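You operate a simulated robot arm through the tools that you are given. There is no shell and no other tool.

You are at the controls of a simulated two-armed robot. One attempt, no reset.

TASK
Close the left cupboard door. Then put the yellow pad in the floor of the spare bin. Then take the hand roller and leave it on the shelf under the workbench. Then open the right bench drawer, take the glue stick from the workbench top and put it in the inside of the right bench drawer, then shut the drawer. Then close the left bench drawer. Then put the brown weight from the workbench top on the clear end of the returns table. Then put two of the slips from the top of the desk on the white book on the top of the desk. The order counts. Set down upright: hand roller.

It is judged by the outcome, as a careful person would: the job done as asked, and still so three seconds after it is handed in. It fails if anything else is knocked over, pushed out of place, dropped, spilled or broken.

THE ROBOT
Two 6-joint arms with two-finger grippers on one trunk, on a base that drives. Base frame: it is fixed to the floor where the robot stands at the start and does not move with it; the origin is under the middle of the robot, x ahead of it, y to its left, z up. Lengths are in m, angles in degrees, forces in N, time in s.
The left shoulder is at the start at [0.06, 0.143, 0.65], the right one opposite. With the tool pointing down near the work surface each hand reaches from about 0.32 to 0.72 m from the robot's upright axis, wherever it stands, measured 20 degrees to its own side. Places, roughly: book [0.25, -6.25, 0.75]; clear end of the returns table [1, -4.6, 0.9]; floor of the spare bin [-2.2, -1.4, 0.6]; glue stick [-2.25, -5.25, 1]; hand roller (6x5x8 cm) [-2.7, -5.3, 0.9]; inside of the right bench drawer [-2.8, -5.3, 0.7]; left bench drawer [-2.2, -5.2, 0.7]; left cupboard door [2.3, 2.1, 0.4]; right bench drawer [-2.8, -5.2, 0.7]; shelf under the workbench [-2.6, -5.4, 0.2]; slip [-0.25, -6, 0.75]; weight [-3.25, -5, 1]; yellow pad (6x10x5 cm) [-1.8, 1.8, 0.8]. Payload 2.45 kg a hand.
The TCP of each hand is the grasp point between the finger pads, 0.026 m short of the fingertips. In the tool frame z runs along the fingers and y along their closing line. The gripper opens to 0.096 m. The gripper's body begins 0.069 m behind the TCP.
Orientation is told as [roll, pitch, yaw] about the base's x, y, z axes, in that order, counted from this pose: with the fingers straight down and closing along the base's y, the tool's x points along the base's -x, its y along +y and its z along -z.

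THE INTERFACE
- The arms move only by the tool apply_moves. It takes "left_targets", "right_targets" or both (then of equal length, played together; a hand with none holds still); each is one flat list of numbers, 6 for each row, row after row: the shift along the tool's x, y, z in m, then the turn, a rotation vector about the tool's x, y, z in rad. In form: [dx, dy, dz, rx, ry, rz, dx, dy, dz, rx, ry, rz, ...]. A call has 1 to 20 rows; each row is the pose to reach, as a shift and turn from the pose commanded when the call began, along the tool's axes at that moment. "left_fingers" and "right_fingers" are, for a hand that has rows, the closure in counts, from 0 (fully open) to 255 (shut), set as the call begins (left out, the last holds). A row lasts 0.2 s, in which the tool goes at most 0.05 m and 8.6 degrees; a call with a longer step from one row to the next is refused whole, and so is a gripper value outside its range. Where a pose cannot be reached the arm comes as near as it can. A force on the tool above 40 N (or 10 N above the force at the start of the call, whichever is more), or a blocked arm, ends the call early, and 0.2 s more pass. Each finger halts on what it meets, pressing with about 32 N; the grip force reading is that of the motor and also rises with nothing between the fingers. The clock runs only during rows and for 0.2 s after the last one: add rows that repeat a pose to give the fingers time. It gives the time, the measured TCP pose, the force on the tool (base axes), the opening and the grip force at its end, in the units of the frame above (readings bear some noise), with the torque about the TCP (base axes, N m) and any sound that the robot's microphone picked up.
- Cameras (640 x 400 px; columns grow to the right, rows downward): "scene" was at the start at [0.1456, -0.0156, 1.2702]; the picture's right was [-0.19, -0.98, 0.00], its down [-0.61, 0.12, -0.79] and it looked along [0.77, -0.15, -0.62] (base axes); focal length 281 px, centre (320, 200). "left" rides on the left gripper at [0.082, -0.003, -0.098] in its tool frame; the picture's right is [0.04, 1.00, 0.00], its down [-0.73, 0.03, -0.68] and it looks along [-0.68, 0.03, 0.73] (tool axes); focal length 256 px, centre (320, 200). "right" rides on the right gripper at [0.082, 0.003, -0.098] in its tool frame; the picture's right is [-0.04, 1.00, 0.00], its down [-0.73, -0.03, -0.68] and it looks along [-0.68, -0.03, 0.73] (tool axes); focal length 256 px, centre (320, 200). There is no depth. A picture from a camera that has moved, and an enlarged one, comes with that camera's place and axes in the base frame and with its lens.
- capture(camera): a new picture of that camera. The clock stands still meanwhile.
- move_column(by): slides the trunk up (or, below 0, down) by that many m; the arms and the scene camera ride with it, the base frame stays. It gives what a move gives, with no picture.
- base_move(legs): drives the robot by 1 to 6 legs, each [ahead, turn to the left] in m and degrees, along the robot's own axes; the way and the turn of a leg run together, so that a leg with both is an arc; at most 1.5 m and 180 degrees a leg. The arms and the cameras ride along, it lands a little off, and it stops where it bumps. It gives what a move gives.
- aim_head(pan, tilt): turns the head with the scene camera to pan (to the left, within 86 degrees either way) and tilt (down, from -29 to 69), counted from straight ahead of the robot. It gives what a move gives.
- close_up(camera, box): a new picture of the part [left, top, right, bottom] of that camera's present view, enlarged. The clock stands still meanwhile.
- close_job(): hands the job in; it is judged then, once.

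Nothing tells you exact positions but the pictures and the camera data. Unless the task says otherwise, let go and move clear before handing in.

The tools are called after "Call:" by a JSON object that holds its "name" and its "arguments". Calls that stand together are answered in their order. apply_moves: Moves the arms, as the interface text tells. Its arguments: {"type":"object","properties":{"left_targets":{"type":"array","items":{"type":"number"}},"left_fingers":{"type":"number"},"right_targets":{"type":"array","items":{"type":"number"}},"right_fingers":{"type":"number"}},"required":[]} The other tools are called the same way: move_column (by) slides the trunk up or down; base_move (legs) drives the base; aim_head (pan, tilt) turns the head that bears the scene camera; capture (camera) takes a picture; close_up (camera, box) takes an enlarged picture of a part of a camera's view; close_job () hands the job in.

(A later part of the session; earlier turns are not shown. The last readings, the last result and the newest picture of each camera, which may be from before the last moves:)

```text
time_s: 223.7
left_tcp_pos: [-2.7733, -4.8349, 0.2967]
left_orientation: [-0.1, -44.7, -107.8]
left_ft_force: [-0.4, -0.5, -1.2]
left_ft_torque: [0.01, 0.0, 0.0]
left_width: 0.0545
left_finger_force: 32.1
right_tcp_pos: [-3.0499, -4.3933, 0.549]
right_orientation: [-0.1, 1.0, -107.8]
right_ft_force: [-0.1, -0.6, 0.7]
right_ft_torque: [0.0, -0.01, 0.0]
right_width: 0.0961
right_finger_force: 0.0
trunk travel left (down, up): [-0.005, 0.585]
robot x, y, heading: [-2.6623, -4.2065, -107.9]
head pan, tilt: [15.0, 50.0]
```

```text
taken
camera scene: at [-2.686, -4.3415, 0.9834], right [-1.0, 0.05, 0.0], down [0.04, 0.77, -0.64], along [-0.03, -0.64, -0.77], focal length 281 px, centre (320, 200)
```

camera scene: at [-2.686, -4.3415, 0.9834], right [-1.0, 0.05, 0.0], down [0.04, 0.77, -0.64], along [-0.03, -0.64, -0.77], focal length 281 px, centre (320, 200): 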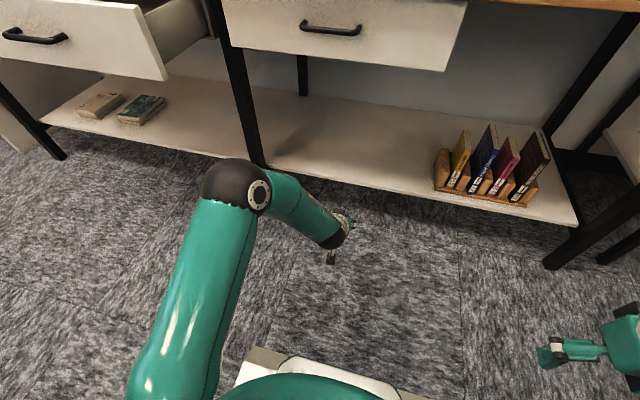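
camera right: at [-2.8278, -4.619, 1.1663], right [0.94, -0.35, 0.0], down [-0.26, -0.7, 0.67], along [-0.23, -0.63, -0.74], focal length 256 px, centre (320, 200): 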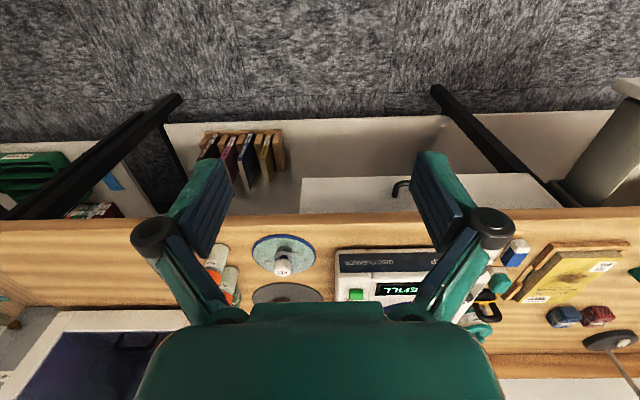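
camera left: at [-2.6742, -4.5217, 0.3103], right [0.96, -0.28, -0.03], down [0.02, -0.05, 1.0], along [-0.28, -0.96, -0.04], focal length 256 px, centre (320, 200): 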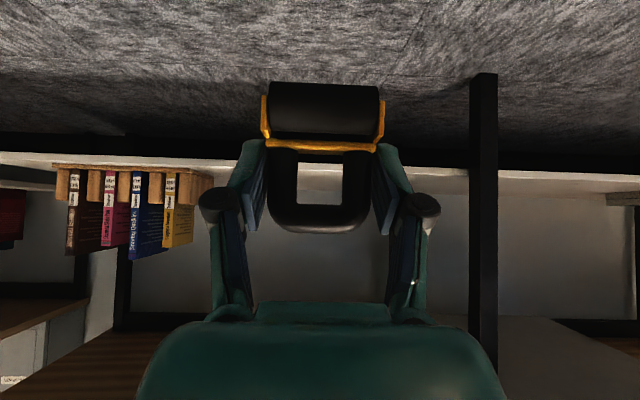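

The elbow sits low enough now, but I keep it from the drawer front: I drive in only 0.28 m and will stretch the rest with the arm.

Call:
{"name": "base_move", "arguments": {"legs": [[0.28, 0]]}}

Call:
{"name": "capture", "arguments": {"camera": "scene"}}

Call:
{"name": "capture", "arguments": {"camera": "left"}}

```text
time_s: 225.7
left_tcp_pos: [-2.854, -5.0987, 0.2963]
left_orientation: [-0.1, -44.7, -107.6]
left_ft_force: [-0.6, 0.0, -1.3]
left_ft_torque: [-0.01, 0.01, -0.01]
left_width: 0.0544
left_finger_force: 32.3
right_tcp_pos: [-3.1345, -4.6564, 0.549]
right_orientation: [-0.1, 0.8, -107.6]
right_ft_force: [-1.2, 0.3, 0.2]
right_ft_torque: [-0.02, 0.01, 0.01]
right_width: 0.0961
right_finger_force: 0.1
trunk travel left (down, up): [-0.005, 0.585]
robot x, y, heading: [-2.7452, -4.4698, -107.6]
head pan, tilt: [15.0, 50.0]
```

```text
taken
camera scene: at [-2.7697, -4.6041, 0.9834], right [-1.0, 0.04, 0.0], down [0.03, 0.77, -0.64], along [-0.03, -0.64, -0.77], focal length 281 px, centre (320, 200)
```

scene: 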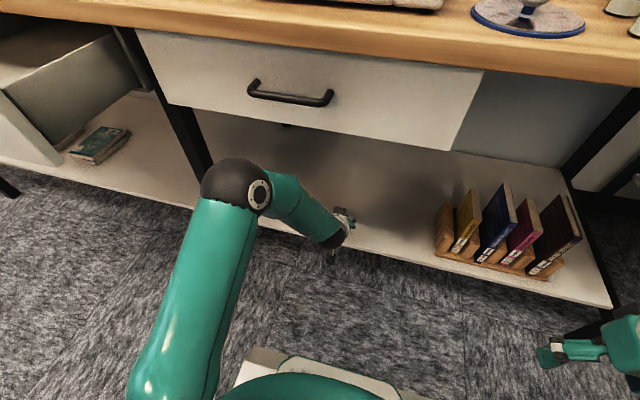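

```text
taken
camera left: at [-2.8189, -4.9749, 0.3094], right [0.96, -0.28, -0.03], down [0.02, -0.05, 1.0], along [-0.28, -0.96, -0.04], focal length 256 px, centre (320, 200)
```

left: 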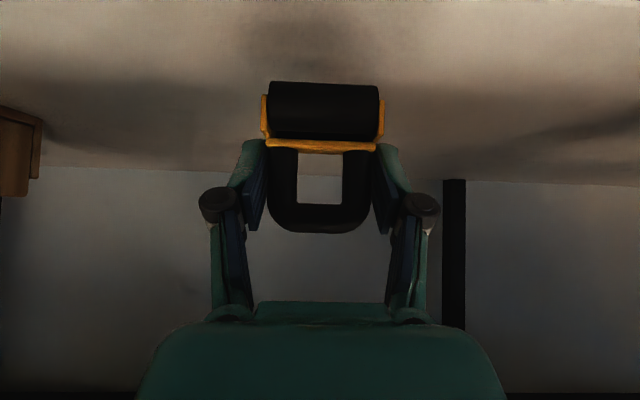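

The roller is just over the shelf's front. I extend 0.09 m further in and then lower it toward the shelf.

Call:
{"name": "apply_moves", "arguments": {"left_targets": [-0.02, 0, 0.02, 0, 0, 0, -0.042, 0, 0.042, 0, 0, 0, -0.0636, 0, 0.0636, 0, 0, 0, -0.0636, 0, 0.0636, 0, 0, 0]}}

Call:
{"name": "apply_moves", "arguments": {"left_targets": [0.007, 0, 0.007, 0, 0, 0, 0.0135, 0, 0.0135, 0, 0, 0, 0.018, 0, 0.018, 0, 0, 0]}}

Call:
{"name": "capture", "arguments": {"camera": "left"}}

```text
time_s: 226.7
left_tcp_pos: [-2.881, -5.1834, 0.2971]
left_orientation: [0.0, -44.7, -107.6]
left_ft_force: [0.0, -0.7, -1.1]
left_ft_torque: [-0.01, 0.02, 0.0]
left_width: 0.0546
left_finger_force: 32.0
right_tcp_pos: [-3.1339, -4.6562, 0.55]
right_orientation: [-0.1, 0.9, -107.8]
right_ft_force: [-0.6, 0.1, -1.1]
right_ft_torque: [0.02, -0.02, 0.01]
right_width: 0.0958
right_finger_force: 0.0
trunk travel left (down, up): [-0.005, 0.585]
robot x, y, heading: [-2.7512, -4.4684, -107.9]
head pan, tilt: [15.0, 50.0]
```

```text
time_s: 227.5
left_tcp_pos: [-2.8822, -5.1838, 0.2717]
left_orientation: [-0.1, -44.7, -107.5]
left_ft_force: [-1.0, 0.4, -1.4]
left_ft_torque: [-0.01, 0.0, 0.01]
left_width: 0.0543
left_finger_force: 32.5
right_tcp_pos: [-3.1346, -4.6565, 0.5509]
right_orientation: [0.0, 0.9, -107.8]
right_ft_force: [-1.2, 0.7, -0.6]
right_ft_torque: [0.01, 0.02, -0.02]
right_width: 0.096
right_finger_force: 0.1
trunk travel left (down, up): [-0.005, 0.585]
robot x, y, heading: [-2.7495, -4.469, -107.5]
head pan, tilt: [15.0, 50.0]
```

```text
taken
camera left: at [-2.8466, -5.0608, 0.2843], right [0.96, -0.28, -0.03], down [0.02, -0.05, 1.0], along [-0.28, -0.96, -0.04], focal length 256 px, centre (320, 200)
```

left: 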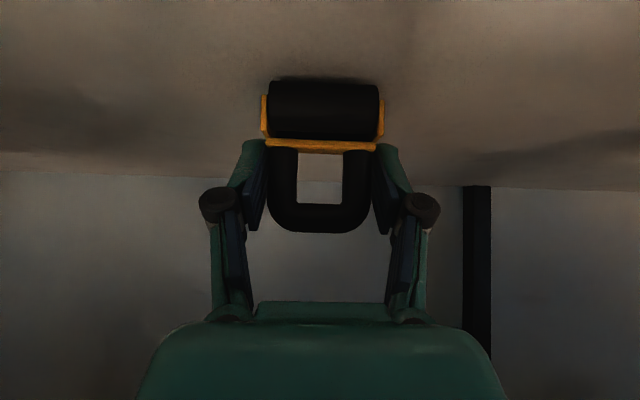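

The roller is a few millimetres above the shelf. I lower in small steps, watching the force.

Call:
{"name": "apply_moves", "arguments": {"left_targets": [0.0028, 0, 0.0028, 0, 0, 0]}}

Call:
{"name": "apply_moves", "arguments": {"left_targets": [0.0021, 0, 0.0021, 0, 0, 0]}}

```text
time_s: 227.9
left_tcp_pos: [-2.8822, -5.184, 0.2678]
left_orientation: [-0.1, -44.7, -107.5]
left_ft_force: [-0.5, -0.1, -1.6]
left_ft_torque: [-0.03, 0.01, 0.0]
left_width: 0.0545
left_finger_force: 32.0
right_tcp_pos: [-3.1338, -4.6557, 0.5494]
right_orientation: [-0.1, 1.0, -107.7]
right_ft_force: [-0.8, -0.1, -0.1]
right_ft_torque: [-0.01, 0.03, 0.01]
right_width: 0.096
right_finger_force: 0.1
trunk travel left (down, up): [-0.005, 0.585]
robot x, y, heading: [-2.747, -4.4702, -107.7]
head pan, tilt: [15.0, 50.0]
```

```text
time_s: 228.3
left_tcp_pos: [-2.8827, -5.1837, 0.2664]
left_orientation: [-0.1, -44.8, -107.5]
left_ft_force: [-0.8, 0.5, 0.9]
left_ft_torque: [0.01, 0.06, 0.01]
left_width: 0.0544
left_finger_force: 32.0
right_tcp_pos: [-3.1337, -4.6553, 0.5501]
right_orientation: [-0.1, 0.9, -107.7]
right_ft_force: [0.5, -0.5, -0.3]
right_ft_torque: [-0.02, 0.01, -0.02]
right_width: 0.0959
right_finger_force: 0.0
trunk travel left (down, up): [-0.005, 0.585]
robot x, y, heading: [-2.7485, -4.4719, -107.6]
head pan, tilt: [15.0, 50.0]
```

The weight has come off the hand, so the roller stands on the shelf. I open the fingers and back the hand out along its axis.

Call:
{"name": "apply_moves", "arguments": {"left_targets": [0, 0, 0, 0, 0, 0, 0, 0, 0, 0, 0, 0, 0, 0, 0, 0, 0, 0], "left_fingers": 50}}

Call:
{"name": "capture", "arguments": {"camera": "left"}}

```text
time_s: 229.1
left_tcp_pos: [-2.882, -5.184, 0.2647]
left_orientation: [-0.2, -44.7, -107.6]
left_ft_force: [0.2, -0.5, -0.5]
left_ft_torque: [-0.02, -0.02, 0.0]
left_width: 0.0772
left_finger_force: 0.0
right_tcp_pos: [-3.1341, -4.6561, 0.551]
right_orientation: [-0.1, 0.8, -107.7]
right_ft_force: [0.4, 0.1, -0.6]
right_ft_torque: [-0.01, -0.02, 0.02]
right_width: 0.0961
right_finger_force: 0.0
trunk travel left (down, up): [-0.005, 0.585]
robot x, y, heading: [-2.7488, -4.4692, -107.7]
head pan, tilt: [15.0, 50.0]
```

```text
taken
camera left: at [-2.8463, -5.061, 0.2778], right [0.96, -0.28, -0.03], down [0.02, -0.05, 1.0], along [-0.28, -0.96, -0.04], focal length 256 px, centre (320, 200)
```

left: 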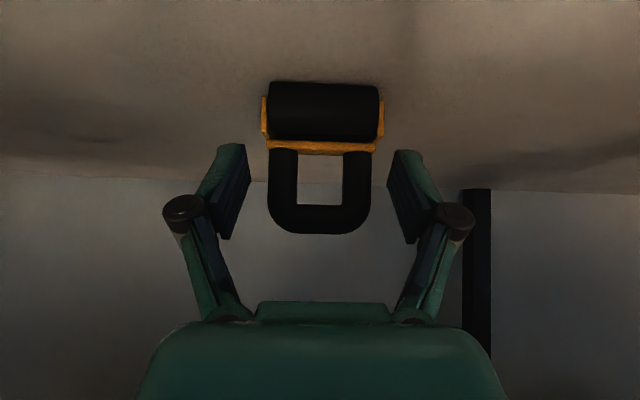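

The roller stands free and upright on the shelf. I withdraw the hand and back the robot out from under the bench.

Call:
{"name": "apply_moves", "arguments": {"left_targets": [0, 0, -0.03, 0, 0, 0, 0, 0, -0.06, 0, 0, 0, 0.02, 0, -0.08, 0, 0, 0]}}

Call:
{"name": "base_move", "arguments": {"legs": [[-0.4, 0]]}}

Call:
{"name": "aim_head", "arguments": {"pan": 0, "tilt": 30}}

Call:
{"name": "capture", "arguments": {"camera": "scene"}}

```text
time_s: 229.9
left_tcp_pos: [-2.8618, -5.1166, 0.3077]
left_orientation: [-0.2, -44.9, -107.6]
left_ft_force: [0.9, -0.2, 0.2]
left_ft_torque: [0.03, 0.02, 0.0]
left_width: 0.0772
left_finger_force: 0.0
right_tcp_pos: [-3.1344, -4.6562, 0.5503]
right_orientation: [-0.1, 0.9, -107.7]
right_ft_force: [-0.6, -0.4, 1.4]
right_ft_torque: [0.03, 0.01, 0.01]
right_width: 0.0961
right_finger_force: 0.2
trunk travel left (down, up): [-0.005, 0.585]
robot x, y, heading: [-2.7467, -4.4709, -107.4]
head pan, tilt: [15.0, 50.0]
```

```text
time_s: 232.4
left_tcp_pos: [-2.7395, -4.7388, 0.3085]
left_orientation: [0.0, -44.7, -107.3]
left_ft_force: [-0.6, -0.3, 0.5]
left_ft_torque: [0.0, -0.03, 0.07]
left_width: 0.0772
left_finger_force: 0.0
right_tcp_pos: [-3.0149, -4.2801, 0.5511]
right_orientation: [-0.1, 0.9, -107.4]
right_ft_force: [-0.6, 0.1, -0.5]
right_ft_torque: [-0.02, -0.01, -0.01]
right_width: 0.0959
right_finger_force: 0.1
trunk travel left (down, up): [-0.005, 0.585]
robot x, y, heading: [-2.6278, -4.0963, -107.1]
head pan, tilt: [15.0, 50.0]
```

```text
time_s: 233.2
left_tcp_pos: [-2.7404, -4.7392, 0.3088]
left_orientation: [-0.1, -44.6, -107.2]
left_ft_force: [1.1, -0.5, -1.2]
left_ft_torque: [0.0, -0.02, 0.0]
left_width: 0.077
left_finger_force: 0.0
right_tcp_pos: [-3.0148, -4.2807, 0.5509]
right_orientation: [0.0, 0.9, -107.3]
right_ft_force: [0.1, 1.0, -0.2]
right_ft_torque: [0.02, -0.01, 0.01]
right_width: 0.0956
right_finger_force: 0.0
trunk travel left (down, up): [-0.005, 0.585]
robot x, y, heading: [-2.6267, -4.0942, -107.2]
head pan, tilt: [0.0, 30.0]
```

```text
taken
camera scene: at [-2.6737, -4.2356, 1.0128], right [-0.96, 0.3, 0.0], down [0.15, 0.48, -0.87], along [-0.26, -0.83, -0.5], focal length 281 px, centre (320, 200)
```

scene: 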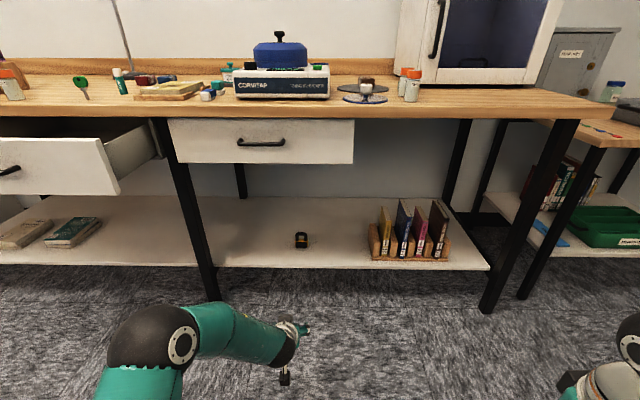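

The roller stands on the shelf, so that part is done. Next is the right drawer: I place its handle bar at [-2.738, -5.00, 0.765]. I raise the trunk to mid height and bring the left hand back upright and close in.

Call:
{"name": "move_column", "arguments": {"by": 0.37}}

Call:
{"name": "apply_moves", "arguments": {"left_targets": [0, 0, -0.03, 0, 0.1, 0, 0.005, 0, -0.07, 0, 0.2, 0, 0.005, 0, -0.11, 0, 0.3, 0, 0.005, 0, -0.15, 0, 0.4, 0, 0, 0, -0.19, 0, 0.5, 0, -0.01, 0.01, -0.23, 0, 0.6, 0, -0.03, 0.02, -0.26, 0, 0.7, 0, -0.06, 0.03, -0.28, 0, 0.782, 0, -0.09, 0.04, -0.29, 0, 0.782, 0], "left_fingers": 0}}

Call:
{"name": "capture", "arguments": {"camera": "scene"}}

```text
time_s: 236.8
left_tcp_pos: [-2.7402, -4.7386, 0.679]
left_orientation: [-0.1, -44.7, -107.2]
left_ft_force: [-0.4, 0.4, -0.5]
left_ft_torque: [0.01, -0.02, 0.02]
left_width: 0.077
left_finger_force: 0.1
right_tcp_pos: [-3.0151, -4.2801, 0.9221]
right_orientation: [-0.1, 0.9, -107.4]
right_ft_force: [0.7, 0.0, 0.4]
right_ft_torque: [0.0, 0.03, 0.01]
right_width: 0.096
right_finger_force: 0.2
trunk travel left (down, up): [-0.375, 0.215]
robot x, y, heading: [-2.6252, -4.0911, -107.2]
head pan, tilt: [0.0, 30.0]
```

```text
time_s: 238.8
left_tcp_pos: [-2.6598, -4.6198, 0.9481]
left_orientation: [-0.1, 0.2, -107.4]
left_ft_force: [-0.3, 0.2, -0.3]
left_ft_torque: [0.0, 0.01, 0.05]
left_width: 0.096
left_finger_force: 0.1
right_tcp_pos: [-3.0148, -4.2795, 0.9215]
right_orientation: [-0.1, 0.9, -107.5]
right_ft_force: [0.1, -0.2, 0.4]
right_ft_torque: [0.0, 0.01, 0.03]
right_width: 0.0962
right_finger_force: 0.0
trunk travel left (down, up): [-0.375, 0.215]
robot x, y, heading: [-2.6322, -4.0942, -107.2]
head pan, tilt: [0.0, 30.0]
```

```text
taken
camera scene: at [-2.6737, -4.2357, 1.3829], right [-0.96, 0.3, 0.0], down [0.15, 0.48, -0.87], along [-0.26, -0.83, -0.5], focal length 281 px, centre (320, 200)
```

scene: 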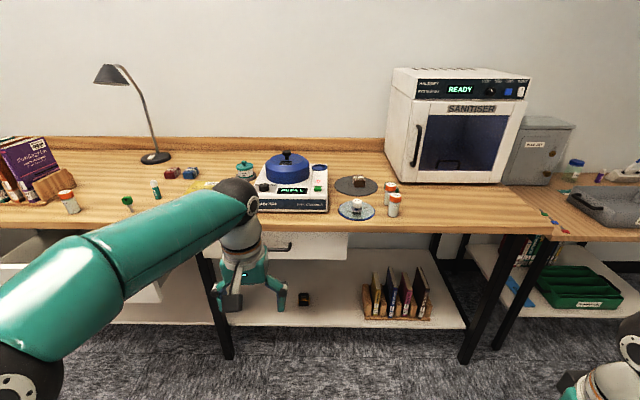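

Two views of the handle agree: it spans [-2.68, -5.02] to [-2.81, -4.98] at z 0.765. I sidestep left so the right hand faces it squarely.

Call:
{"name": "base_move", "arguments": {"legs": [[-0.35, 0], [0, 30], [0.6, 0], [0, -30]]}}

Call:
{"name": "capture", "arguments": {"camera": "scene"}}

```text
time_s: 247.4
left_tcp_pos: [-2.4249, -4.8818, 0.9479]
left_orientation: [-0.1, 0.1, -107.6]
left_ft_force: [-0.7, 0.9, -0.2]
left_ft_torque: [-0.03, -0.01, 0.01]
left_width: 0.0958
left_finger_force: 0.0
right_tcp_pos: [-2.7772, -4.54, 0.9217]
right_orientation: [-0.1, 0.9, -107.7]
right_ft_force: [1.3, -0.2, 0.1]
right_ft_torque: [-0.01, -0.03, -0.02]
right_width: 0.0958
right_finger_force: 0.0
trunk travel left (down, up): [-0.375, 0.215]
robot x, y, heading: [-2.3704, -4.3594, -107.2]
head pan, tilt: [0.0, 30.0]
```

```text
taken
camera scene: at [-2.4139, -4.5052, 1.3828], right [-0.96, 0.29, 0.0], down [0.15, 0.48, -0.87], along [-0.26, -0.83, -0.5], focal length 281 px, centre (320, 200)
```

scene: 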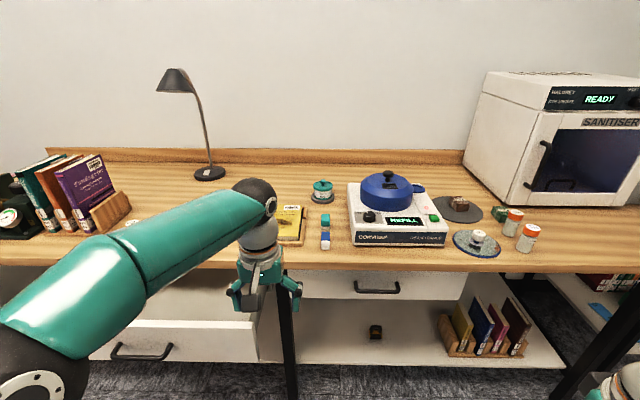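

I am lined up: handle 0.73 m ahead and 0.16 m to the right. I bring the right hand forward and pitch it until the fingers point straight ahead.

Call:
{"name": "apply_moves", "arguments": {"right_targets": [-0.035, 0.0275, 0, 0, 0, 0, -0.07, 0.055, 0, 0, 0, 0, -0.105, 0.0825, 0, 0, 0, 0, -0.14, 0.11, 0, 0, 0, 0, -0.175, 0.1375, 0, 0, 0, 0, -0.21, 0.165, 0, 0, 0, 0, -0.22, 0.165, 0.005, 0, -0.143, 0, -0.23, 0.165, 0.01, 0, -0.286, 0, -0.24, 0.165, 0.015, 0, -0.428, 0, -0.25, 0.165, 0.02, 0, -0.571, 0, -0.26, 0.165, 0.025, 0, -0.714, 0, -0.27, 0.165, 0.03, 0, -0.857, 0, -0.28, 0.165, 0.035, 0, -1.0, 0, -0.29, 0.165, 0.04, 0, -1.142, 0, -0.3, 0.165, 0.045, 0, -1.285, 0, -0.31, 0.165, 0.05, 0, -1.428, 0, -0.32, 0.165, 0.055, 0, -1.571, 0]}}

Call:
{"name": "capture", "arguments": {"camera": "right"}}

Call:
{"name": "capture", "arguments": {"camera": "scene"}}

```text
time_s: 251.0
left_tcp_pos: [-2.4257, -4.8828, 0.9481]
left_orientation: [-0.1, 0.1, -107.6]
left_ft_force: [0.3, 0.2, -0.4]
left_ft_torque: [0.0, 0.0, -0.02]
left_width: 0.0961
left_finger_force: 0.1
right_tcp_pos: [-2.6672, -4.903, 0.883]
right_orientation: [-4.7, -88.2, -104.9]
right_ft_force: [-0.1, 0.5, 0.0]
right_ft_torque: [-0.03, -0.01, -0.03]
right_width: 0.0958
right_finger_force: 0.0
right hand out of reach, approached as far as the arm can: row 16, 17
trunk travel left (down, up): [-0.375, 0.215]
robot x, y, heading: [-2.3735, -4.3627, -107.3]
head pan, tilt: [0.0, 30.0]
```

```text
taken
camera right: at [-2.6309, -4.8103, 0.8031], right [0.94, -0.34, 0.04], down [0.19, 0.63, 0.75], along [-0.28, -0.7, 0.66], focal length 256 px, centre (320, 200)
```

right: 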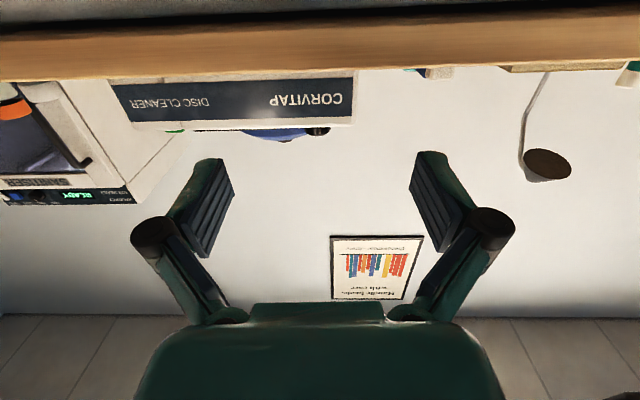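

```text
taken
camera scene: at [-2.414, -4.5058, 1.3828], right [-0.96, 0.29, 0.0], down [0.15, 0.48, -0.87], along [-0.26, -0.83, -0.5], focal length 281 px, centre (320, 200)
```

scene: 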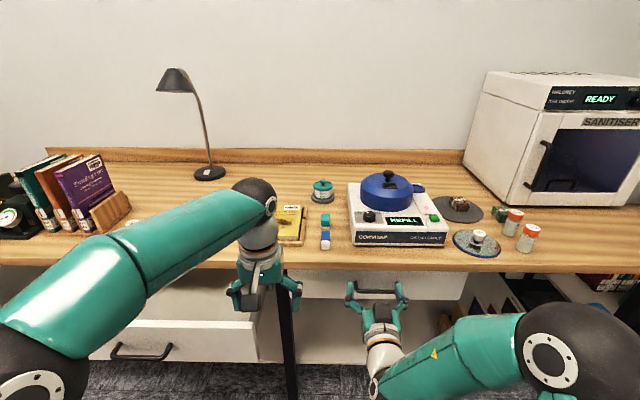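

The hand is level now. I roll it 90° so the fingers close vertically, narrow them, and lower to the handle's height.

Call:
{"name": "apply_moves", "arguments": {"right_targets": [0.0107, -0.004, 0, 0, 0, 0.143, 0.0214, -0.008, 0, 0, 0, 0.286, 0.0321, -0.012, 0, 0, 0, 0.428, 0.0429, -0.016, 0, 0, 0, 0.571, 0.0536, -0.02, 0, 0, 0, 0.714, 0.0643, -0.024, 0, 0, 0, 0.857, 0.075, -0.028, 0, 0, 0, 1.0, 0.0857, -0.032, 0, 0, 0, 1.142, 0.0964, -0.036, 0, 0, 0, 1.285, 0.1071, -0.04, 0, 0, 0, 1.428, 0.118, -0.043, 0, 0, 0, 1.571, 0.118, -0.043, 0, 0, 0, 1.571], "right_fingers": 135}}

Call:
{"name": "capture", "arguments": {"camera": "right"}}

Call:
{"name": "capture", "arguments": {"camera": "scene"}}

```text
time_s: 253.6
left_tcp_pos: [-2.4242, -4.881, 0.9479]
left_orientation: [-0.1, 0.0, -107.6]
left_ft_force: [0.5, -0.5, -1.0]
left_ft_torque: [0.05, -0.01, -0.01]
left_width: 0.0961
left_finger_force: 0.0
right_tcp_pos: [-2.7827, -4.9885, 0.8905]
right_orientation: [55.0, -61.6, -167.9]
right_ft_force: [0.4, 0.6, 1.4]
right_ft_torque: [0.02, 0.02, -0.05]
right_width: 0.0453
right_finger_force: 0.2
right hand out of reach, approached as far as the arm can: row 1, 2, 3, 4, 5, 6, 7, 8, 9, 10, 11, 12
trunk travel left (down, up): [-0.375, 0.215]
robot x, y, heading: [-2.3701, -4.3601, -107.1]
head pan, tilt: [0.0, 30.0]
```

```text
taken
camera right: at [-2.7105, -4.8927, 0.8459], right [0.8, -0.42, 0.42], down [-0.14, 0.55, 0.82], along [-0.58, -0.72, 0.39], focal length 256 px, centre (320, 200)
```

right: 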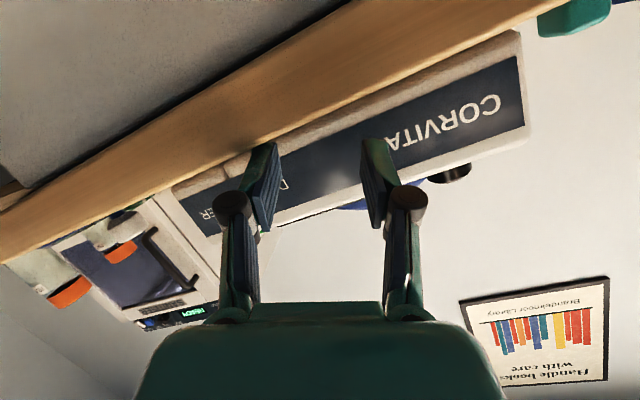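

```text
taken
camera scene: at [-2.4126, -4.5054, 1.3829], right [-0.96, 0.29, 0.0], down [0.15, 0.48, -0.87], along [-0.26, -0.83, -0.5], focal length 281 px, centre (320, 200)
```

scene: 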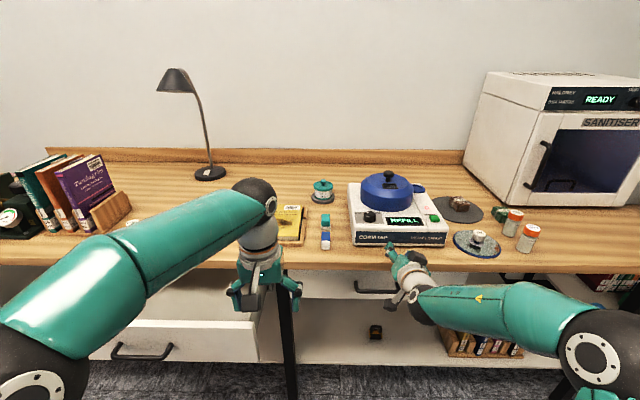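

The wrist was near a singular posture there, because the forearm was almost level. I back off 0.35 m, raise the trunk so the forearm slopes down, and re-form the hand.

Call:
{"name": "base_move", "arguments": {"legs": [[-0.35, 0]]}}

Call:
{"name": "move_column", "arguments": {"by": 0.21}}

Call:
{"name": "apply_moves", "arguments": {"right_targets": [0, 0, -0.02, 0, 0, 0, 0, 0, -0.05, 0, 0, 0]}}

```text
time_s: 255.9
left_tcp_pos: [-2.3202, -4.5474, 0.9489]
left_orientation: [-0.1, 0.0, -107.4]
left_ft_force: [-0.6, -0.2, -0.1]
left_ft_torque: [-0.03, 0.0, 0.03]
left_width: 0.096
left_finger_force: 0.1
right_tcp_pos: [-2.6764, -4.6538, 0.8893]
right_orientation: [55.1, -61.6, -167.8]
right_ft_force: [0.2, 0.3, -0.1]
right_ft_torque: [0.01, -0.01, 0.01]
right_width: 0.0455
right_finger_force: 0.1
trunk travel left (down, up): [-0.375, 0.215]
robot x, y, heading: [-2.2652, -4.0313, -106.9]
head pan, tilt: [0.0, 30.0]
```

```text
time_s: 258.1
left_tcp_pos: [-2.3193, -4.547, 1.159]
left_orientation: [-0.1, 0.1, -107.4]
left_ft_force: [0.4, 0.2, 0.5]
left_ft_torque: [0.02, 0.03, 0.0]
left_width: 0.0959
left_finger_force: 0.0
right_tcp_pos: [-2.678, -4.6544, 1.0994]
right_orientation: [55.0, -61.7, -167.8]
right_ft_force: [0.0, 0.4, -0.6]
right_ft_torque: [-0.01, -0.05, 0.0]
right_width: 0.0453
right_finger_force: 0.0
trunk travel left (down, up): [-0.585, 0.005]
robot x, y, heading: [-2.2663, -4.0273, -107.3]
head pan, tilt: [0.0, 30.0]
```

```text
time_s: 258.7
left_tcp_pos: [-2.3209, -4.5468, 1.159]
left_orientation: [-0.1, 0.1, -107.4]
left_ft_force: [0.1, 0.3, 0.5]
left_ft_torque: [-0.01, 0.01, -0.01]
left_width: 0.0962
left_finger_force: 0.0
right_tcp_pos: [-2.661, -4.6086, 1.1153]
right_orientation: [54.6, -61.7, -167.6]
right_ft_force: [0.0, 0.3, 0.0]
right_ft_torque: [0.02, -0.03, 0.02]
right_width: 0.0452
right_finger_force: 0.1
trunk travel left (down, up): [-0.585, 0.005]
robot x, y, heading: [-2.2634, -4.0257, -106.9]
head pan, tilt: [0.0, 30.0]
```

The commanded pose follows the achieved one, so I can finish the roll from here: down to handle height, fingers level and closing vertically.

Call:
{"name": "apply_moves", "arguments": {"right_targets": [0.032, -0.016, 0.002, -0.0308, -0.0126, 0.1224, 0.064, -0.032, 0.004, -0.0616, -0.0252, 0.2448, 0.096, -0.048, 0.006, -0.0923, -0.0378, 0.3673, 0.128, -0.064, 0.008, -0.1231, -0.0504, 0.4897, 0.16, -0.08, 0.01, -0.1539, -0.0631, 0.6121, 0.192, -0.096, 0.012, -0.1847, -0.0757, 0.7345, 0.224, -0.112, 0.015, -0.2154, -0.0883, 0.857, 0.256, -0.128, 0.017, -0.2462, -0.1009, 0.9794, 0.288, -0.144, 0.019, -0.277, -0.1135, 1.1018, 0.288, -0.144, 0.019, -0.277, -0.1135, 1.1018]}}

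Call:
{"name": "capture", "arguments": {"camera": "right"}}

Call:
{"name": "capture", "arguments": {"camera": "scene"}}

```text
time_s: 260.9
left_tcp_pos: [-2.3183, -4.5479, 1.1588]
left_orientation: [-0.2, 0.0, -107.4]
left_ft_force: [0.5, 0.2, 0.4]
left_ft_torque: [0.03, 0.07, 0.0]
left_width: 0.096
left_finger_force: 0.1
right_tcp_pos: [-2.6068, -4.7574, 0.7144]
right_orientation: [60.7, -5.8, 166.1]
right_ft_force: [-0.8, -0.5, 2.3]
right_ft_torque: [0.19, -0.05, -0.01]
right_width: 0.0454
right_finger_force: 0.1
right hand out of reach, approached as far as the arm can: row 1, 2, 3, 4, 5, 6, 7, 8, 9, 10
trunk travel left (down, up): [-0.585, 0.005]
robot x, y, heading: [-2.2669, -4.0296, -106.9]
head pan, tilt: [0.0, 30.0]
```

```text
taken
camera right: at [-2.5036, -4.6968, 0.7549], right [-0.07, -0.49, 0.87], down [-0.53, 0.76, 0.38], along [-0.84, -0.43, -0.31], focal length 256 px, centre (320, 200)
```

right: 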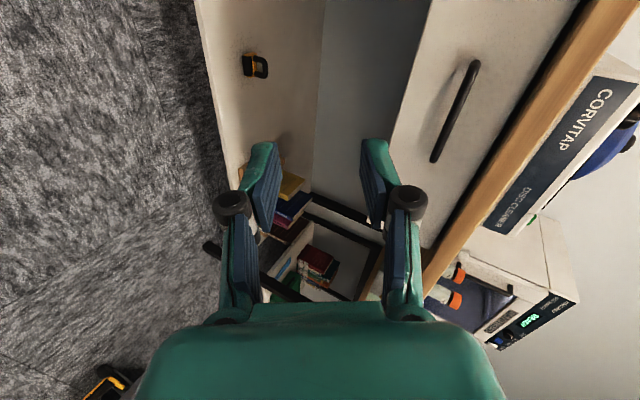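

```text
taken
camera scene: at [-2.3074, -4.1707, 1.5932], right [-0.96, 0.29, 0.0], down [0.14, 0.48, -0.87], along [-0.25, -0.83, -0.5], focal length 281 px, centre (320, 200)
```

scene: 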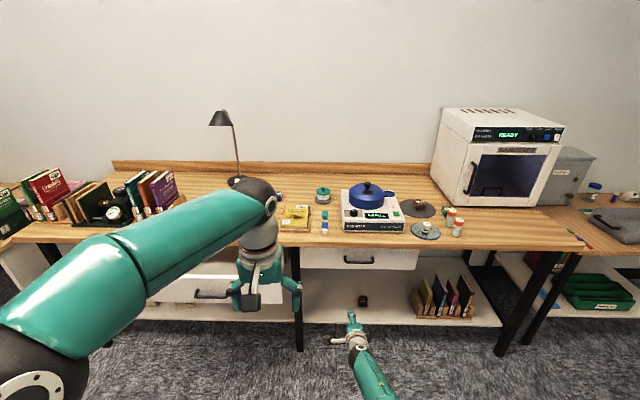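

The fingers now point forward and 29° down with the closing line nearly vertical, which suits the horizontal handle bar. I draw the hand back to a comfortable reach at handle height.

Call:
{"name": "apply_moves", "arguments": {"right_targets": [0, -0.0109, -0.0396, 0, 0, 0, 0.001, -0.0218, -0.0792, 0, 0, 0, 0.001, -0.0326, -0.1188, 0, 0, 0, 0.002, -0.0435, -0.1584, 0, 0, 0, 0.002, -0.0544, -0.198, 0, 0, 0, 0.002, -0.0544, -0.198, 0, 0, 0], "right_fingers": 155}}

Call:
{"name": "capture", "arguments": {"camera": "right"}}

```text
time_s: 262.3
left_tcp_pos: [-2.3196, -4.548, 1.1586]
left_orientation: [-0.1, 0.1, -107.4]
left_ft_force: [0.8, -0.2, 0.1]
left_ft_torque: [0.02, 0.07, -0.02]
left_width: 0.0961
left_finger_force: 0.0
right_tcp_pos: [-2.5857, -4.7615, 0.714]
right_orientation: [60.3, -5.8, 166.1]
right_ft_force: [0.1, 0.4, -0.3]
right_ft_torque: [0.03, 0.05, -0.04]
right_width: 0.0376
right_finger_force: 0.2
right hand out of reach, approached as far as the arm can: row 1, 2, 3, 4, 5, 6
trunk travel left (down, up): [-0.585, 0.005]
robot x, y, heading: [-2.2681, -4.0284, -107.1]
head pan, tilt: [0.0, 30.0]
```

```text
taken
camera right: at [-2.4828, -4.7011, 0.756], right [-0.07, -0.49, 0.87], down [-0.53, 0.75, 0.38], along [-0.84, -0.43, -0.32], focal length 256 px, centre (320, 200)
```

right: 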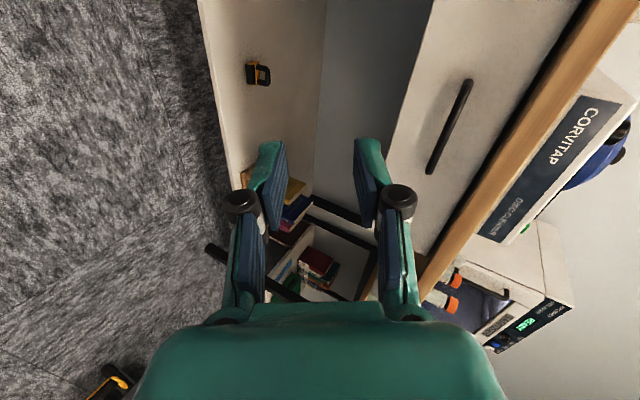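

The arm is at a wrist limit with this roll direction. I return the right hand to the plain downward pose and try the other roll.

Call:
{"name": "apply_moves", "arguments": {"right_targets": [-0.0005, 0.004, -0.0242, 0.0608, 0.0654, -0.1036, -0.001, 0.008, -0.0483, 0.1216, 0.1307, -0.2073, -0.0015, 0.0119, -0.0725, 0.1824, 0.1961, -0.3109, -0.002, 0.0159, -0.0966, 0.2432, 0.2614, -0.4146, -0.0025, 0.0199, -0.1208, 0.304, 0.3268, -0.5182, -0.003, 0.0239, -0.1449, 0.3648, 0.3922, -0.6219, -0.0035, 0.0278, -0.1691, 0.4256, 0.4575, -0.7255, -0.004, 0.0318, -0.1932, 0.4864, 0.5229, -0.8292, -0.0045, 0.0358, -0.2174, 0.5472, 0.5882, -0.9328, -0.005, 0.0398, -0.2415, 0.608, 0.6536, -1.0365, -0.0055, 0.0437, -0.2657, 0.6688, 0.719, -1.1401, -0.006, 0.0477, -0.2898, 0.7296, 0.7843, -1.2438, -0.0065, 0.0517, -0.314, 0.7904, 0.8497, -1.3474, -0.0065, 0.0517, -0.314, 0.7904, 0.8497, -1.3474]}}

Call:
{"name": "capture", "arguments": {"camera": "scene"}}

```text
time_s: 265.3
left_tcp_pos: [-2.3209, -4.5472, 1.1588]
left_orientation: [-0.1, 0.2, -107.4]
left_ft_force: [-0.4, -0.4, 0.3]
left_ft_torque: [0.03, 0.01, -0.02]
left_width: 0.096
left_finger_force: 0.1
right_tcp_pos: [-2.509, -4.5313, 0.9091]
right_orientation: [-2.3, 0.6, -105.8]
right_ft_force: [0.1, 0.6, -0.6]
right_ft_torque: [-0.03, -0.04, -0.02]
right_width: 0.0378
right_finger_force: 0.2
right hand out of reach, approached as far as the arm can: row 1, 2, 3, 4, 5
trunk travel left (down, up): [-0.585, 0.005]
robot x, y, heading: [-2.2634, -4.0249, -106.9]
head pan, tilt: [0.0, 30.0]
```

```text
taken
camera scene: at [-2.3108, -4.1713, 1.5928], right [-0.96, 0.29, 0.0], down [0.15, 0.48, -0.87], along [-0.25, -0.83, -0.5], focal length 281 px, centre (320, 200)
```

scene: 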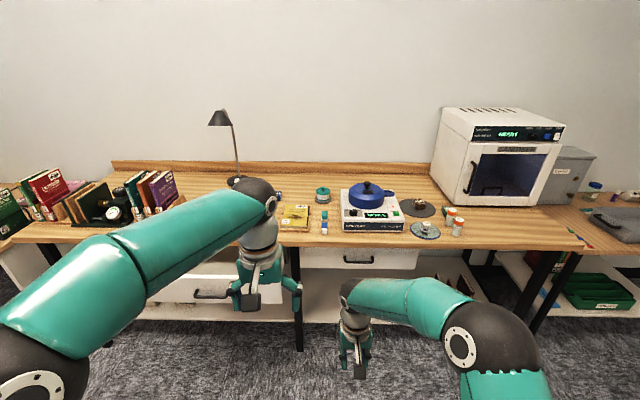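

Neutral again. I test turning the hand 90° the other way about its vertical axis.

Call:
{"name": "apply_moves", "arguments": {"right_targets": [0, 0, 0, 0, 0, -0.143, 0, 0, 0, 0, 0, -0.286, 0, 0, 0, 0, 0, -0.428, 0, 0, 0, 0, 0, -0.571, 0, 0, 0, 0, 0, -0.714, 0, 0, 0, 0, 0, -0.857, 0, 0, 0, 0, 0, -1.0, 0, 0, 0, 0, 0, -1.142, 0, 0, 0, 0, 0, -1.285, 0, 0, 0, 0, 0, -1.428, 0, 0, 0, 0, 0, -1.571]}}

```text
time_s: 267.7
left_tcp_pos: [-2.3203, -4.5473, 1.1574]
left_orientation: [0.0, 0.1, -107.4]
left_ft_force: [0.5, 0.2, 0.0]
left_ft_torque: [0.01, 0.0, -0.03]
left_width: 0.096
left_finger_force: 0.0
right_tcp_pos: [-2.509, -4.5312, 0.9081]
right_orientation: [0.5, 2.3, -15.7]
right_ft_force: [0.3, -0.4, 0.1]
right_ft_torque: [0.0, -0.01, -0.02]
right_width: 0.0378
right_finger_force: 0.1
trunk travel left (down, up): [-0.585, 0.005]
robot x, y, heading: [-2.2669, -4.0291, -106.8]
head pan, tilt: [0.0, 30.0]
```

That direction is free. Now I tip the hand forward about its sideways axis so the fingers point toward the drawer, closing vertically.

Call:
{"name": "apply_moves", "arguments": {"right_targets": [0, -0.005, 0.01, 0.1375, 0, 0, 0, -0.01, 0.02, 0.275, 0, 0, 0, -0.015, 0.03, 0.4125, 0, 0, 0, -0.02, 0.04, 0.55, 0, 0, 0, -0.025, 0.05, 0.6875, 0, 0, 0, -0.03, 0.06, 0.825, 0, 0, 0, -0.035, 0.07, 0.9625, 0, 0, 0, -0.04, 0.08, 1.1, 0, 0, 0, -0.04, 0.08, 1.1, 0, 0]}}

Call:
{"name": "capture", "arguments": {"camera": "right"}}

Call:
{"name": "capture", "arguments": {"camera": "scene"}}

```text
time_s: 269.7
left_tcp_pos: [-2.3213, -4.5467, 1.1591]
left_orientation: [-0.1, 0.0, -107.4]
left_ft_force: [0.0, 0.1, 0.4]
left_ft_torque: [-0.04, -0.02, -0.01]
left_width: 0.0958
left_finger_force: 0.1
right_tcp_pos: [-2.5236, -4.5695, 0.8276]
right_orientation: [-62.7, 2.2, -15.8]
right_ft_force: [-0.1, 0.8, -0.4]
right_ft_torque: [-0.02, -0.01, 0.03]
right_width: 0.0379
right_finger_force: 0.0
trunk travel left (down, up): [-0.585, 0.005]
robot x, y, heading: [-2.2668, -4.0258, -106.5]
head pan, tilt: [0.0, 30.0]
```

```text
taken
camera right: at [-2.5764, -4.4626, 0.873], right [0.13, 0.44, -0.89], down [0.88, 0.36, 0.31], along [0.46, -0.82, -0.34], focal length 256 px, centre (320, 200)
```

right: 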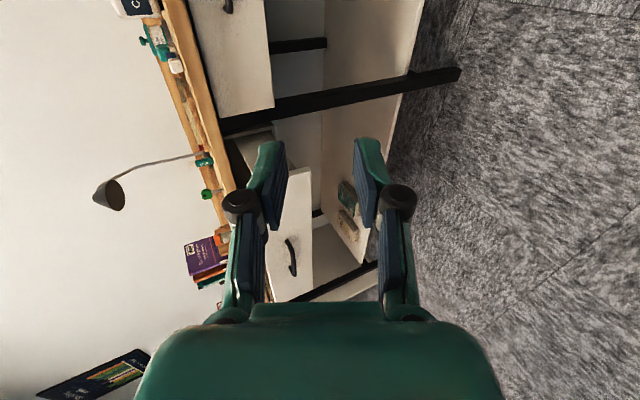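

```text
taken
camera scene: at [-2.3101, -4.1705, 1.5929], right [-0.96, 0.29, 0.0], down [0.15, 0.48, -0.87], along [-0.25, -0.83, -0.5], focal length 281 px, centre (320, 200)
```

scene: 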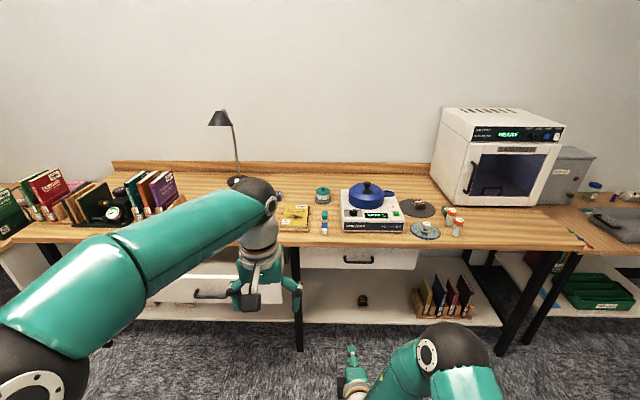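

The hand has reached the wanted posture exactly: fingers forward, 27° down, closing vertically. I align it with the bar's height and middle, then drive forward.

Call:
{"name": "apply_moves", "arguments": {"right_targets": [0.0383, 0.025, 0.0128, 0, 0, 0, 0.0766, 0.0499, 0.0256, 0, 0, 0, 0.0766, 0.0499, 0.0256, 0, 0, 0]}}

Call:
{"name": "base_move", "arguments": {"legs": [[0.34, -1.2]]}}

Call:
{"name": "capture", "arguments": {"camera": "right"}}

Call:
{"name": "capture", "arguments": {"camera": "scene"}}

```text
time_s: 270.5
left_tcp_pos: [-2.3205, -4.548, 1.1593]
left_orientation: [-0.2, 0.1, -107.4]
left_ft_force: [0.3, 0.5, -0.4]
left_ft_torque: [-0.01, 0.0, -0.01]
left_width: 0.096
left_finger_force: 0.1
right_tcp_pos: [-2.5468, -4.5733, 0.7945]
right_orientation: [-61.4, 3.5, -17.9]
right_ft_force: [0.2, -0.1, -0.4]
right_ft_torque: [0.01, 0.01, -0.01]
right_width: 0.0374
right_finger_force: 0.0
right hand out of reach, approached as far as the arm can: row 1, 2, 3
trunk travel left (down, up): [-0.585, 0.005]
robot x, y, heading: [-2.2697, -4.0262, -107.0]
head pan, tilt: [0.0, 30.0]
```

```text
time_s: 272.8
left_tcp_pos: [-2.4318, -4.8748, 1.1583]
left_orientation: [-0.1, 0.1, -108.3]
left_ft_force: [-0.4, -0.1, -0.5]
left_ft_torque: [0.02, 0.01, 0.0]
left_width: 0.0958
left_finger_force: 0.1
right_tcp_pos: [-2.6583, -4.8966, 0.7947]
right_orientation: [-61.3, 3.5, -19.0]
right_ft_force: [0.0, -0.4, 0.2]
right_ft_torque: [-0.02, 0.04, 0.03]
right_width: 0.0375
right_finger_force: 0.0
trunk travel left (down, up): [-0.585, 0.005]
robot x, y, heading: [-2.3672, -4.3537, -107.7]
head pan, tilt: [0.0, 30.0]
```

```text
taken
camera right: at [-2.7056, -4.7887, 0.8439], right [0.14, 0.46, -0.88], down [0.9, 0.31, 0.31], along [0.41, -0.84, -0.37], focal length 256 px, centre (320, 200)
```

right: 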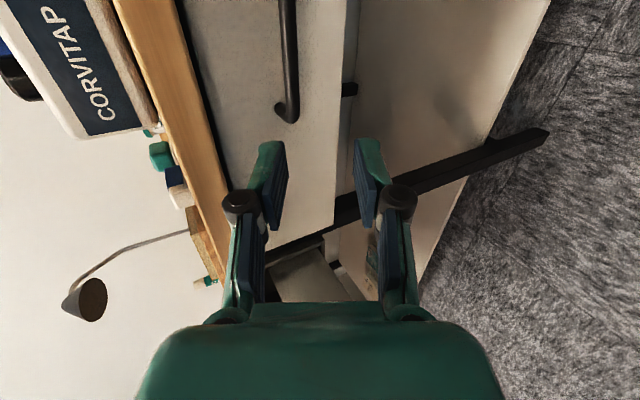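

```text
taken
camera scene: at [-2.4154, -4.4998, 1.5927], right [-0.95, 0.31, 0.0], down [0.15, 0.48, -0.87], along [-0.26, -0.82, -0.5], focal length 281 px, centre (320, 200)
```

scene: 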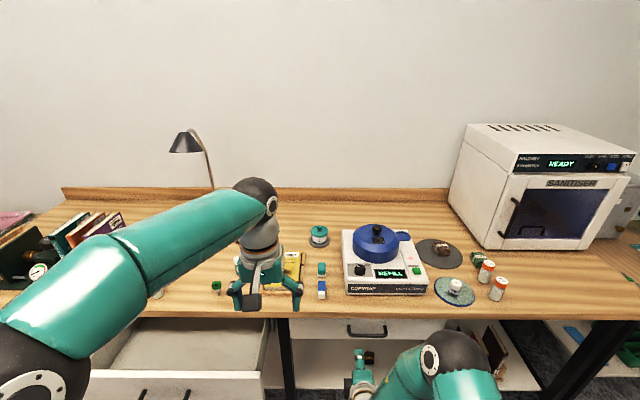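

The arm stopped a bit short of the wanted height and side shift, so the forearm is too steep here. I lower the trunk 9 cm and re-align the hand with the bar.

Call:
{"name": "move_column", "arguments": {"by": -0.09}}

Call:
{"name": "apply_moves", "arguments": {"right_targets": [0.0172, -0.0197, -0.0101, 0, 0, 0, 0.0345, -0.0393, -0.0202, 0, 0, 0, 0.0517, -0.059, -0.0303, 0, 0, 0, 0.0517, -0.059, -0.0303, 0, 0, 0]}}

Call:
{"name": "capture", "arguments": {"camera": "right"}}

```text
time_s: 274.1
left_tcp_pos: [-2.4315, -4.874, 1.0694]
left_orientation: [-0.1, 0.2, -108.3]
left_ft_force: [-0.7, 0.6, -0.9]
left_ft_torque: [0.0, 0.01, 0.02]
left_width: 0.0961
left_finger_force: 0.1
right_tcp_pos: [-2.6589, -4.8965, 0.7065]
right_orientation: [-61.5, 3.4, -19.0]
right_ft_force: [0.8, 0.4, -0.5]
right_ft_torque: [0.01, 0.03, -0.01]
right_width: 0.0376
right_finger_force: 0.0
trunk travel left (down, up): [-0.495, 0.095]
robot x, y, heading: [-2.3703, -4.3545, -107.7]
head pan, tilt: [0.0, 30.0]
```

```text
time_s: 275.1
left_tcp_pos: [-2.4312, -4.875, 1.0691]
left_orientation: [-0.1, 0.1, -108.3]
left_ft_force: [0.0, 0.2, -0.6]
left_ft_torque: [0.02, 0.0, 0.0]
left_width: 0.0958
left_finger_force: 0.0
right_tcp_pos: [-2.6949, -4.8865, 0.7817]
right_orientation: [-61.2, 3.6, -19.3]
right_ft_force: [-1.2, -0.7, -0.2]
right_ft_torque: [0.0, 0.02, 0.02]
right_width: 0.038
right_finger_force: 0.1
right hand out of reach, approached as far as the arm can: row 2, 3, 4
trunk travel left (down, up): [-0.495, 0.095]
robot x, y, heading: [-2.3675, -4.3533, -107.5]
head pan, tilt: [0.0, 30.0]
```

```text
taken
camera right: at [-2.7409, -4.7785, 0.8304], right [0.14, 0.46, -0.88], down [0.9, 0.3, 0.3], along [0.4, -0.84, -0.37], focal length 256 px, centre (320, 200)
```

right: 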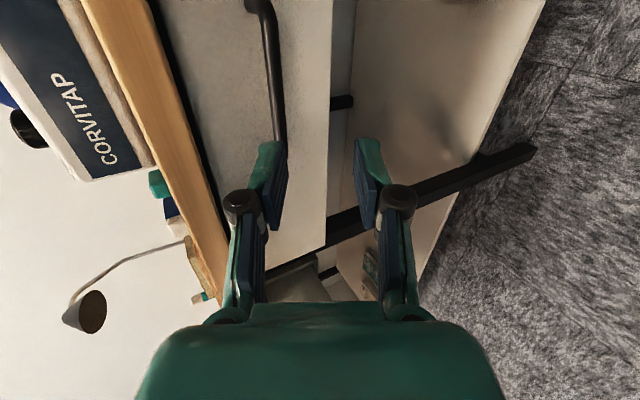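

The bar appears within 5 mm of where I expect it, between the finger lines. I advance in two steps.

Call:
{"name": "apply_moves", "arguments": {"right_targets": [-0.0015, -0.0125, 0.0275, 0, 0, 0, -0.0031, -0.025, 0.055, 0, 0, 0, -0.0031, -0.025, 0.055, 0, 0, 0]}}

Call:
{"name": "capture", "arguments": {"camera": "right"}}

```text
time_s: 275.9
left_tcp_pos: [-2.4319, -4.874, 1.069]
left_orientation: [-0.1, 0.2, -108.3]
left_ft_force: [-0.5, 0.0, -0.9]
left_ft_torque: [0.01, 0.0, -0.01]
left_width: 0.0962
left_finger_force: 0.1
right_tcp_pos: [-2.7118, -4.9445, 0.7753]
right_orientation: [-61.5, 3.5, -19.0]
right_ft_force: [-0.7, 1.3, 0.2]
right_ft_torque: [0.01, 0.01, -0.02]
right_width: 0.0375
right_finger_force: 0.0
trunk travel left (down, up): [-0.495, 0.095]
robot x, y, heading: [-2.3713, -4.3574, -107.8]
head pan, tilt: [0.0, 30.0]
```

```text
taken
camera right: at [-2.7583, -4.8362, 0.8242], right [0.14, 0.46, -0.88], down [0.9, 0.31, 0.3], along [0.41, -0.84, -0.37], focal length 256 px, centre (320, 200)
```

right: 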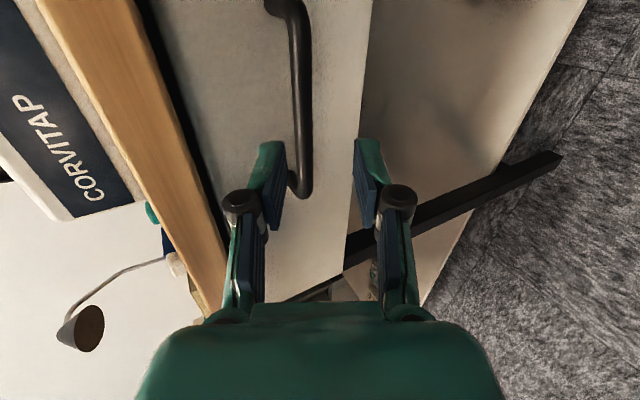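

The bar lies about 14 mm to the upper side and 60 mm ahead of the grip point. I shift for it and close in.

Call:
{"name": "apply_moves", "arguments": {"right_targets": [0.007, -0.007, 0.015, 0, 0, 0, 0.014, -0.014, 0.03, 0, 0, 0, 0.014, -0.014, 0.03, 0, 0, 0]}}

Call:
{"name": "capture", "arguments": {"camera": "right"}}

```text
time_s: 276.7
left_tcp_pos: [-2.4317, -4.8748, 1.0687]
left_orientation: [-0.2, 0.1, -108.3]
left_ft_force: [-0.7, 0.4, -1.0]
left_ft_torque: [0.0, -0.02, 0.01]
left_width: 0.0958
left_finger_force: 0.0
right_tcp_pos: [-2.7351, -4.971, 0.774]
right_orientation: [-61.5, 3.5, -18.9]
right_ft_force: [0.5, 0.3, -0.7]
right_ft_torque: [0.02, 0.01, -0.01]
right_width: 0.0376
right_finger_force: 0.1
trunk travel left (down, up): [-0.495, 0.095]
robot x, y, heading: [-2.3683, -4.3535, -107.8]
head pan, tilt: [0.0, 30.0]
```

```text
taken
camera right: at [-2.7815, -4.863, 0.8228], right [0.14, 0.46, -0.88], down [0.9, 0.31, 0.3], along [0.41, -0.84, -0.37], focal length 256 px, centre (320, 200)
```

right: 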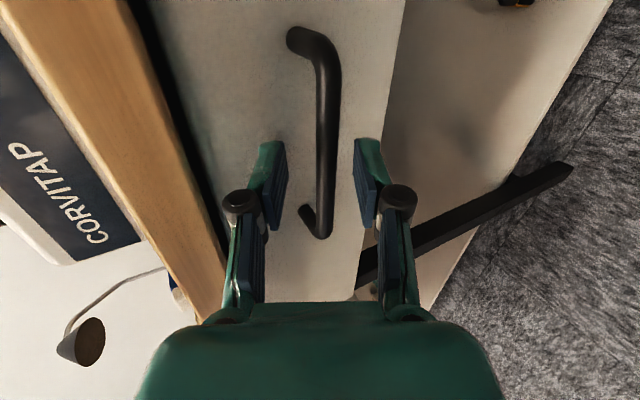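

The bar sits between the fingers, level with the grip point. I close on it.

Call:
{"name": "apply_moves", "arguments": {"right_targets": [0, 0, 0, 0, 0, 0, 0, 0, 0, 0, 0, 0, 0, 0, 0, 0, 0, 0, 0, 0, 0, 0, 0, 0], "right_fingers": 255}}

Call:
{"name": "capture", "arguments": {"camera": "right"}}

```text
time_s: 277.7
left_tcp_pos: [-2.4312, -4.8748, 1.0694]
left_orientation: [0.0, 0.1, -108.4]
left_ft_force: [0.5, 0.0, -0.1]
left_ft_torque: [0.01, 0.01, 0.01]
left_width: 0.0961
left_finger_force: 0.0
right_tcp_pos: [-2.7355, -4.9703, 0.7714]
right_orientation: [-61.1, 3.4, -18.9]
right_ft_force: [3.1, 10.6, -13.4]
right_ft_torque: [0.23, -0.77, -0.92]
right_width: 0.0126
right_finger_force: 39.3
trunk travel left (down, up): [-0.495, 0.095]
robot x, y, heading: [-2.3732, -4.3542, -107.8]
head pan, tilt: [0.0, 30.0]
```

```text
taken
camera right: at [-2.7813, -4.862, 0.8205], right [0.15, 0.46, -0.88], down [0.9, 0.3, 0.31], along [0.41, -0.83, -0.37], focal length 256 px, centre (320, 200)
```

right: 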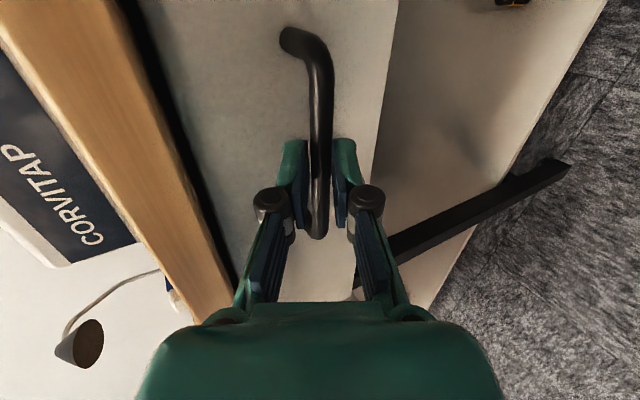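

The bar is held firmly. I pull the drawer straight out, slowly, and watch the force.

Call:
{"name": "apply_moves", "arguments": {"right_targets": [0.0004, 0.0048, -0.0088, 0, 0, 0, 0.0009, 0.0097, -0.0176, 0, 0, 0, 0.0018, 0.0194, -0.0352, 0, 0, 0, 0.0027, 0.029, -0.0528, 0, 0, 0, 0.0036, 0.0387, -0.0704, 0, 0, 0]}}

Call:
{"name": "capture", "arguments": {"camera": "scene"}}

```text
time_s: 278.9
left_tcp_pos: [-2.4316, -4.8757, 1.0696]
left_orientation: [0.0, 0.0, -108.3]
left_ft_force: [-1.4, 0.5, 0.3]
left_ft_torque: [0.03, -0.04, 0.01]
left_width: 0.0964
left_finger_force: 0.1
right_tcp_pos: [-2.7025, -4.9003, 0.7821]
right_orientation: [-61.5, 3.8, -19.4]
right_ft_force: [-0.6, -0.2, -0.4]
right_ft_torque: [-0.03, 0.0, 0.05]
right_width: 0.0
right_finger_force: 28.1
right hand out of reach, approached as far as the arm can: row 3, 4, 5
trunk travel left (down, up): [-0.495, 0.095]
robot x, y, heading: [-2.3665, -4.3579, -107.9]
head pan, tilt: [0.0, 30.0]
```

```text
taken
camera scene: at [-2.4162, -4.4988, 1.5031], right [-0.95, 0.31, 0.0], down [0.15, 0.48, -0.87], along [-0.26, -0.82, -0.5], focal length 281 px, centre (320, 200)
```

scene: 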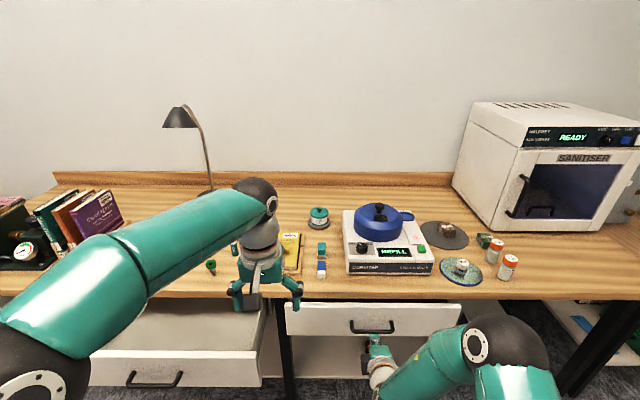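

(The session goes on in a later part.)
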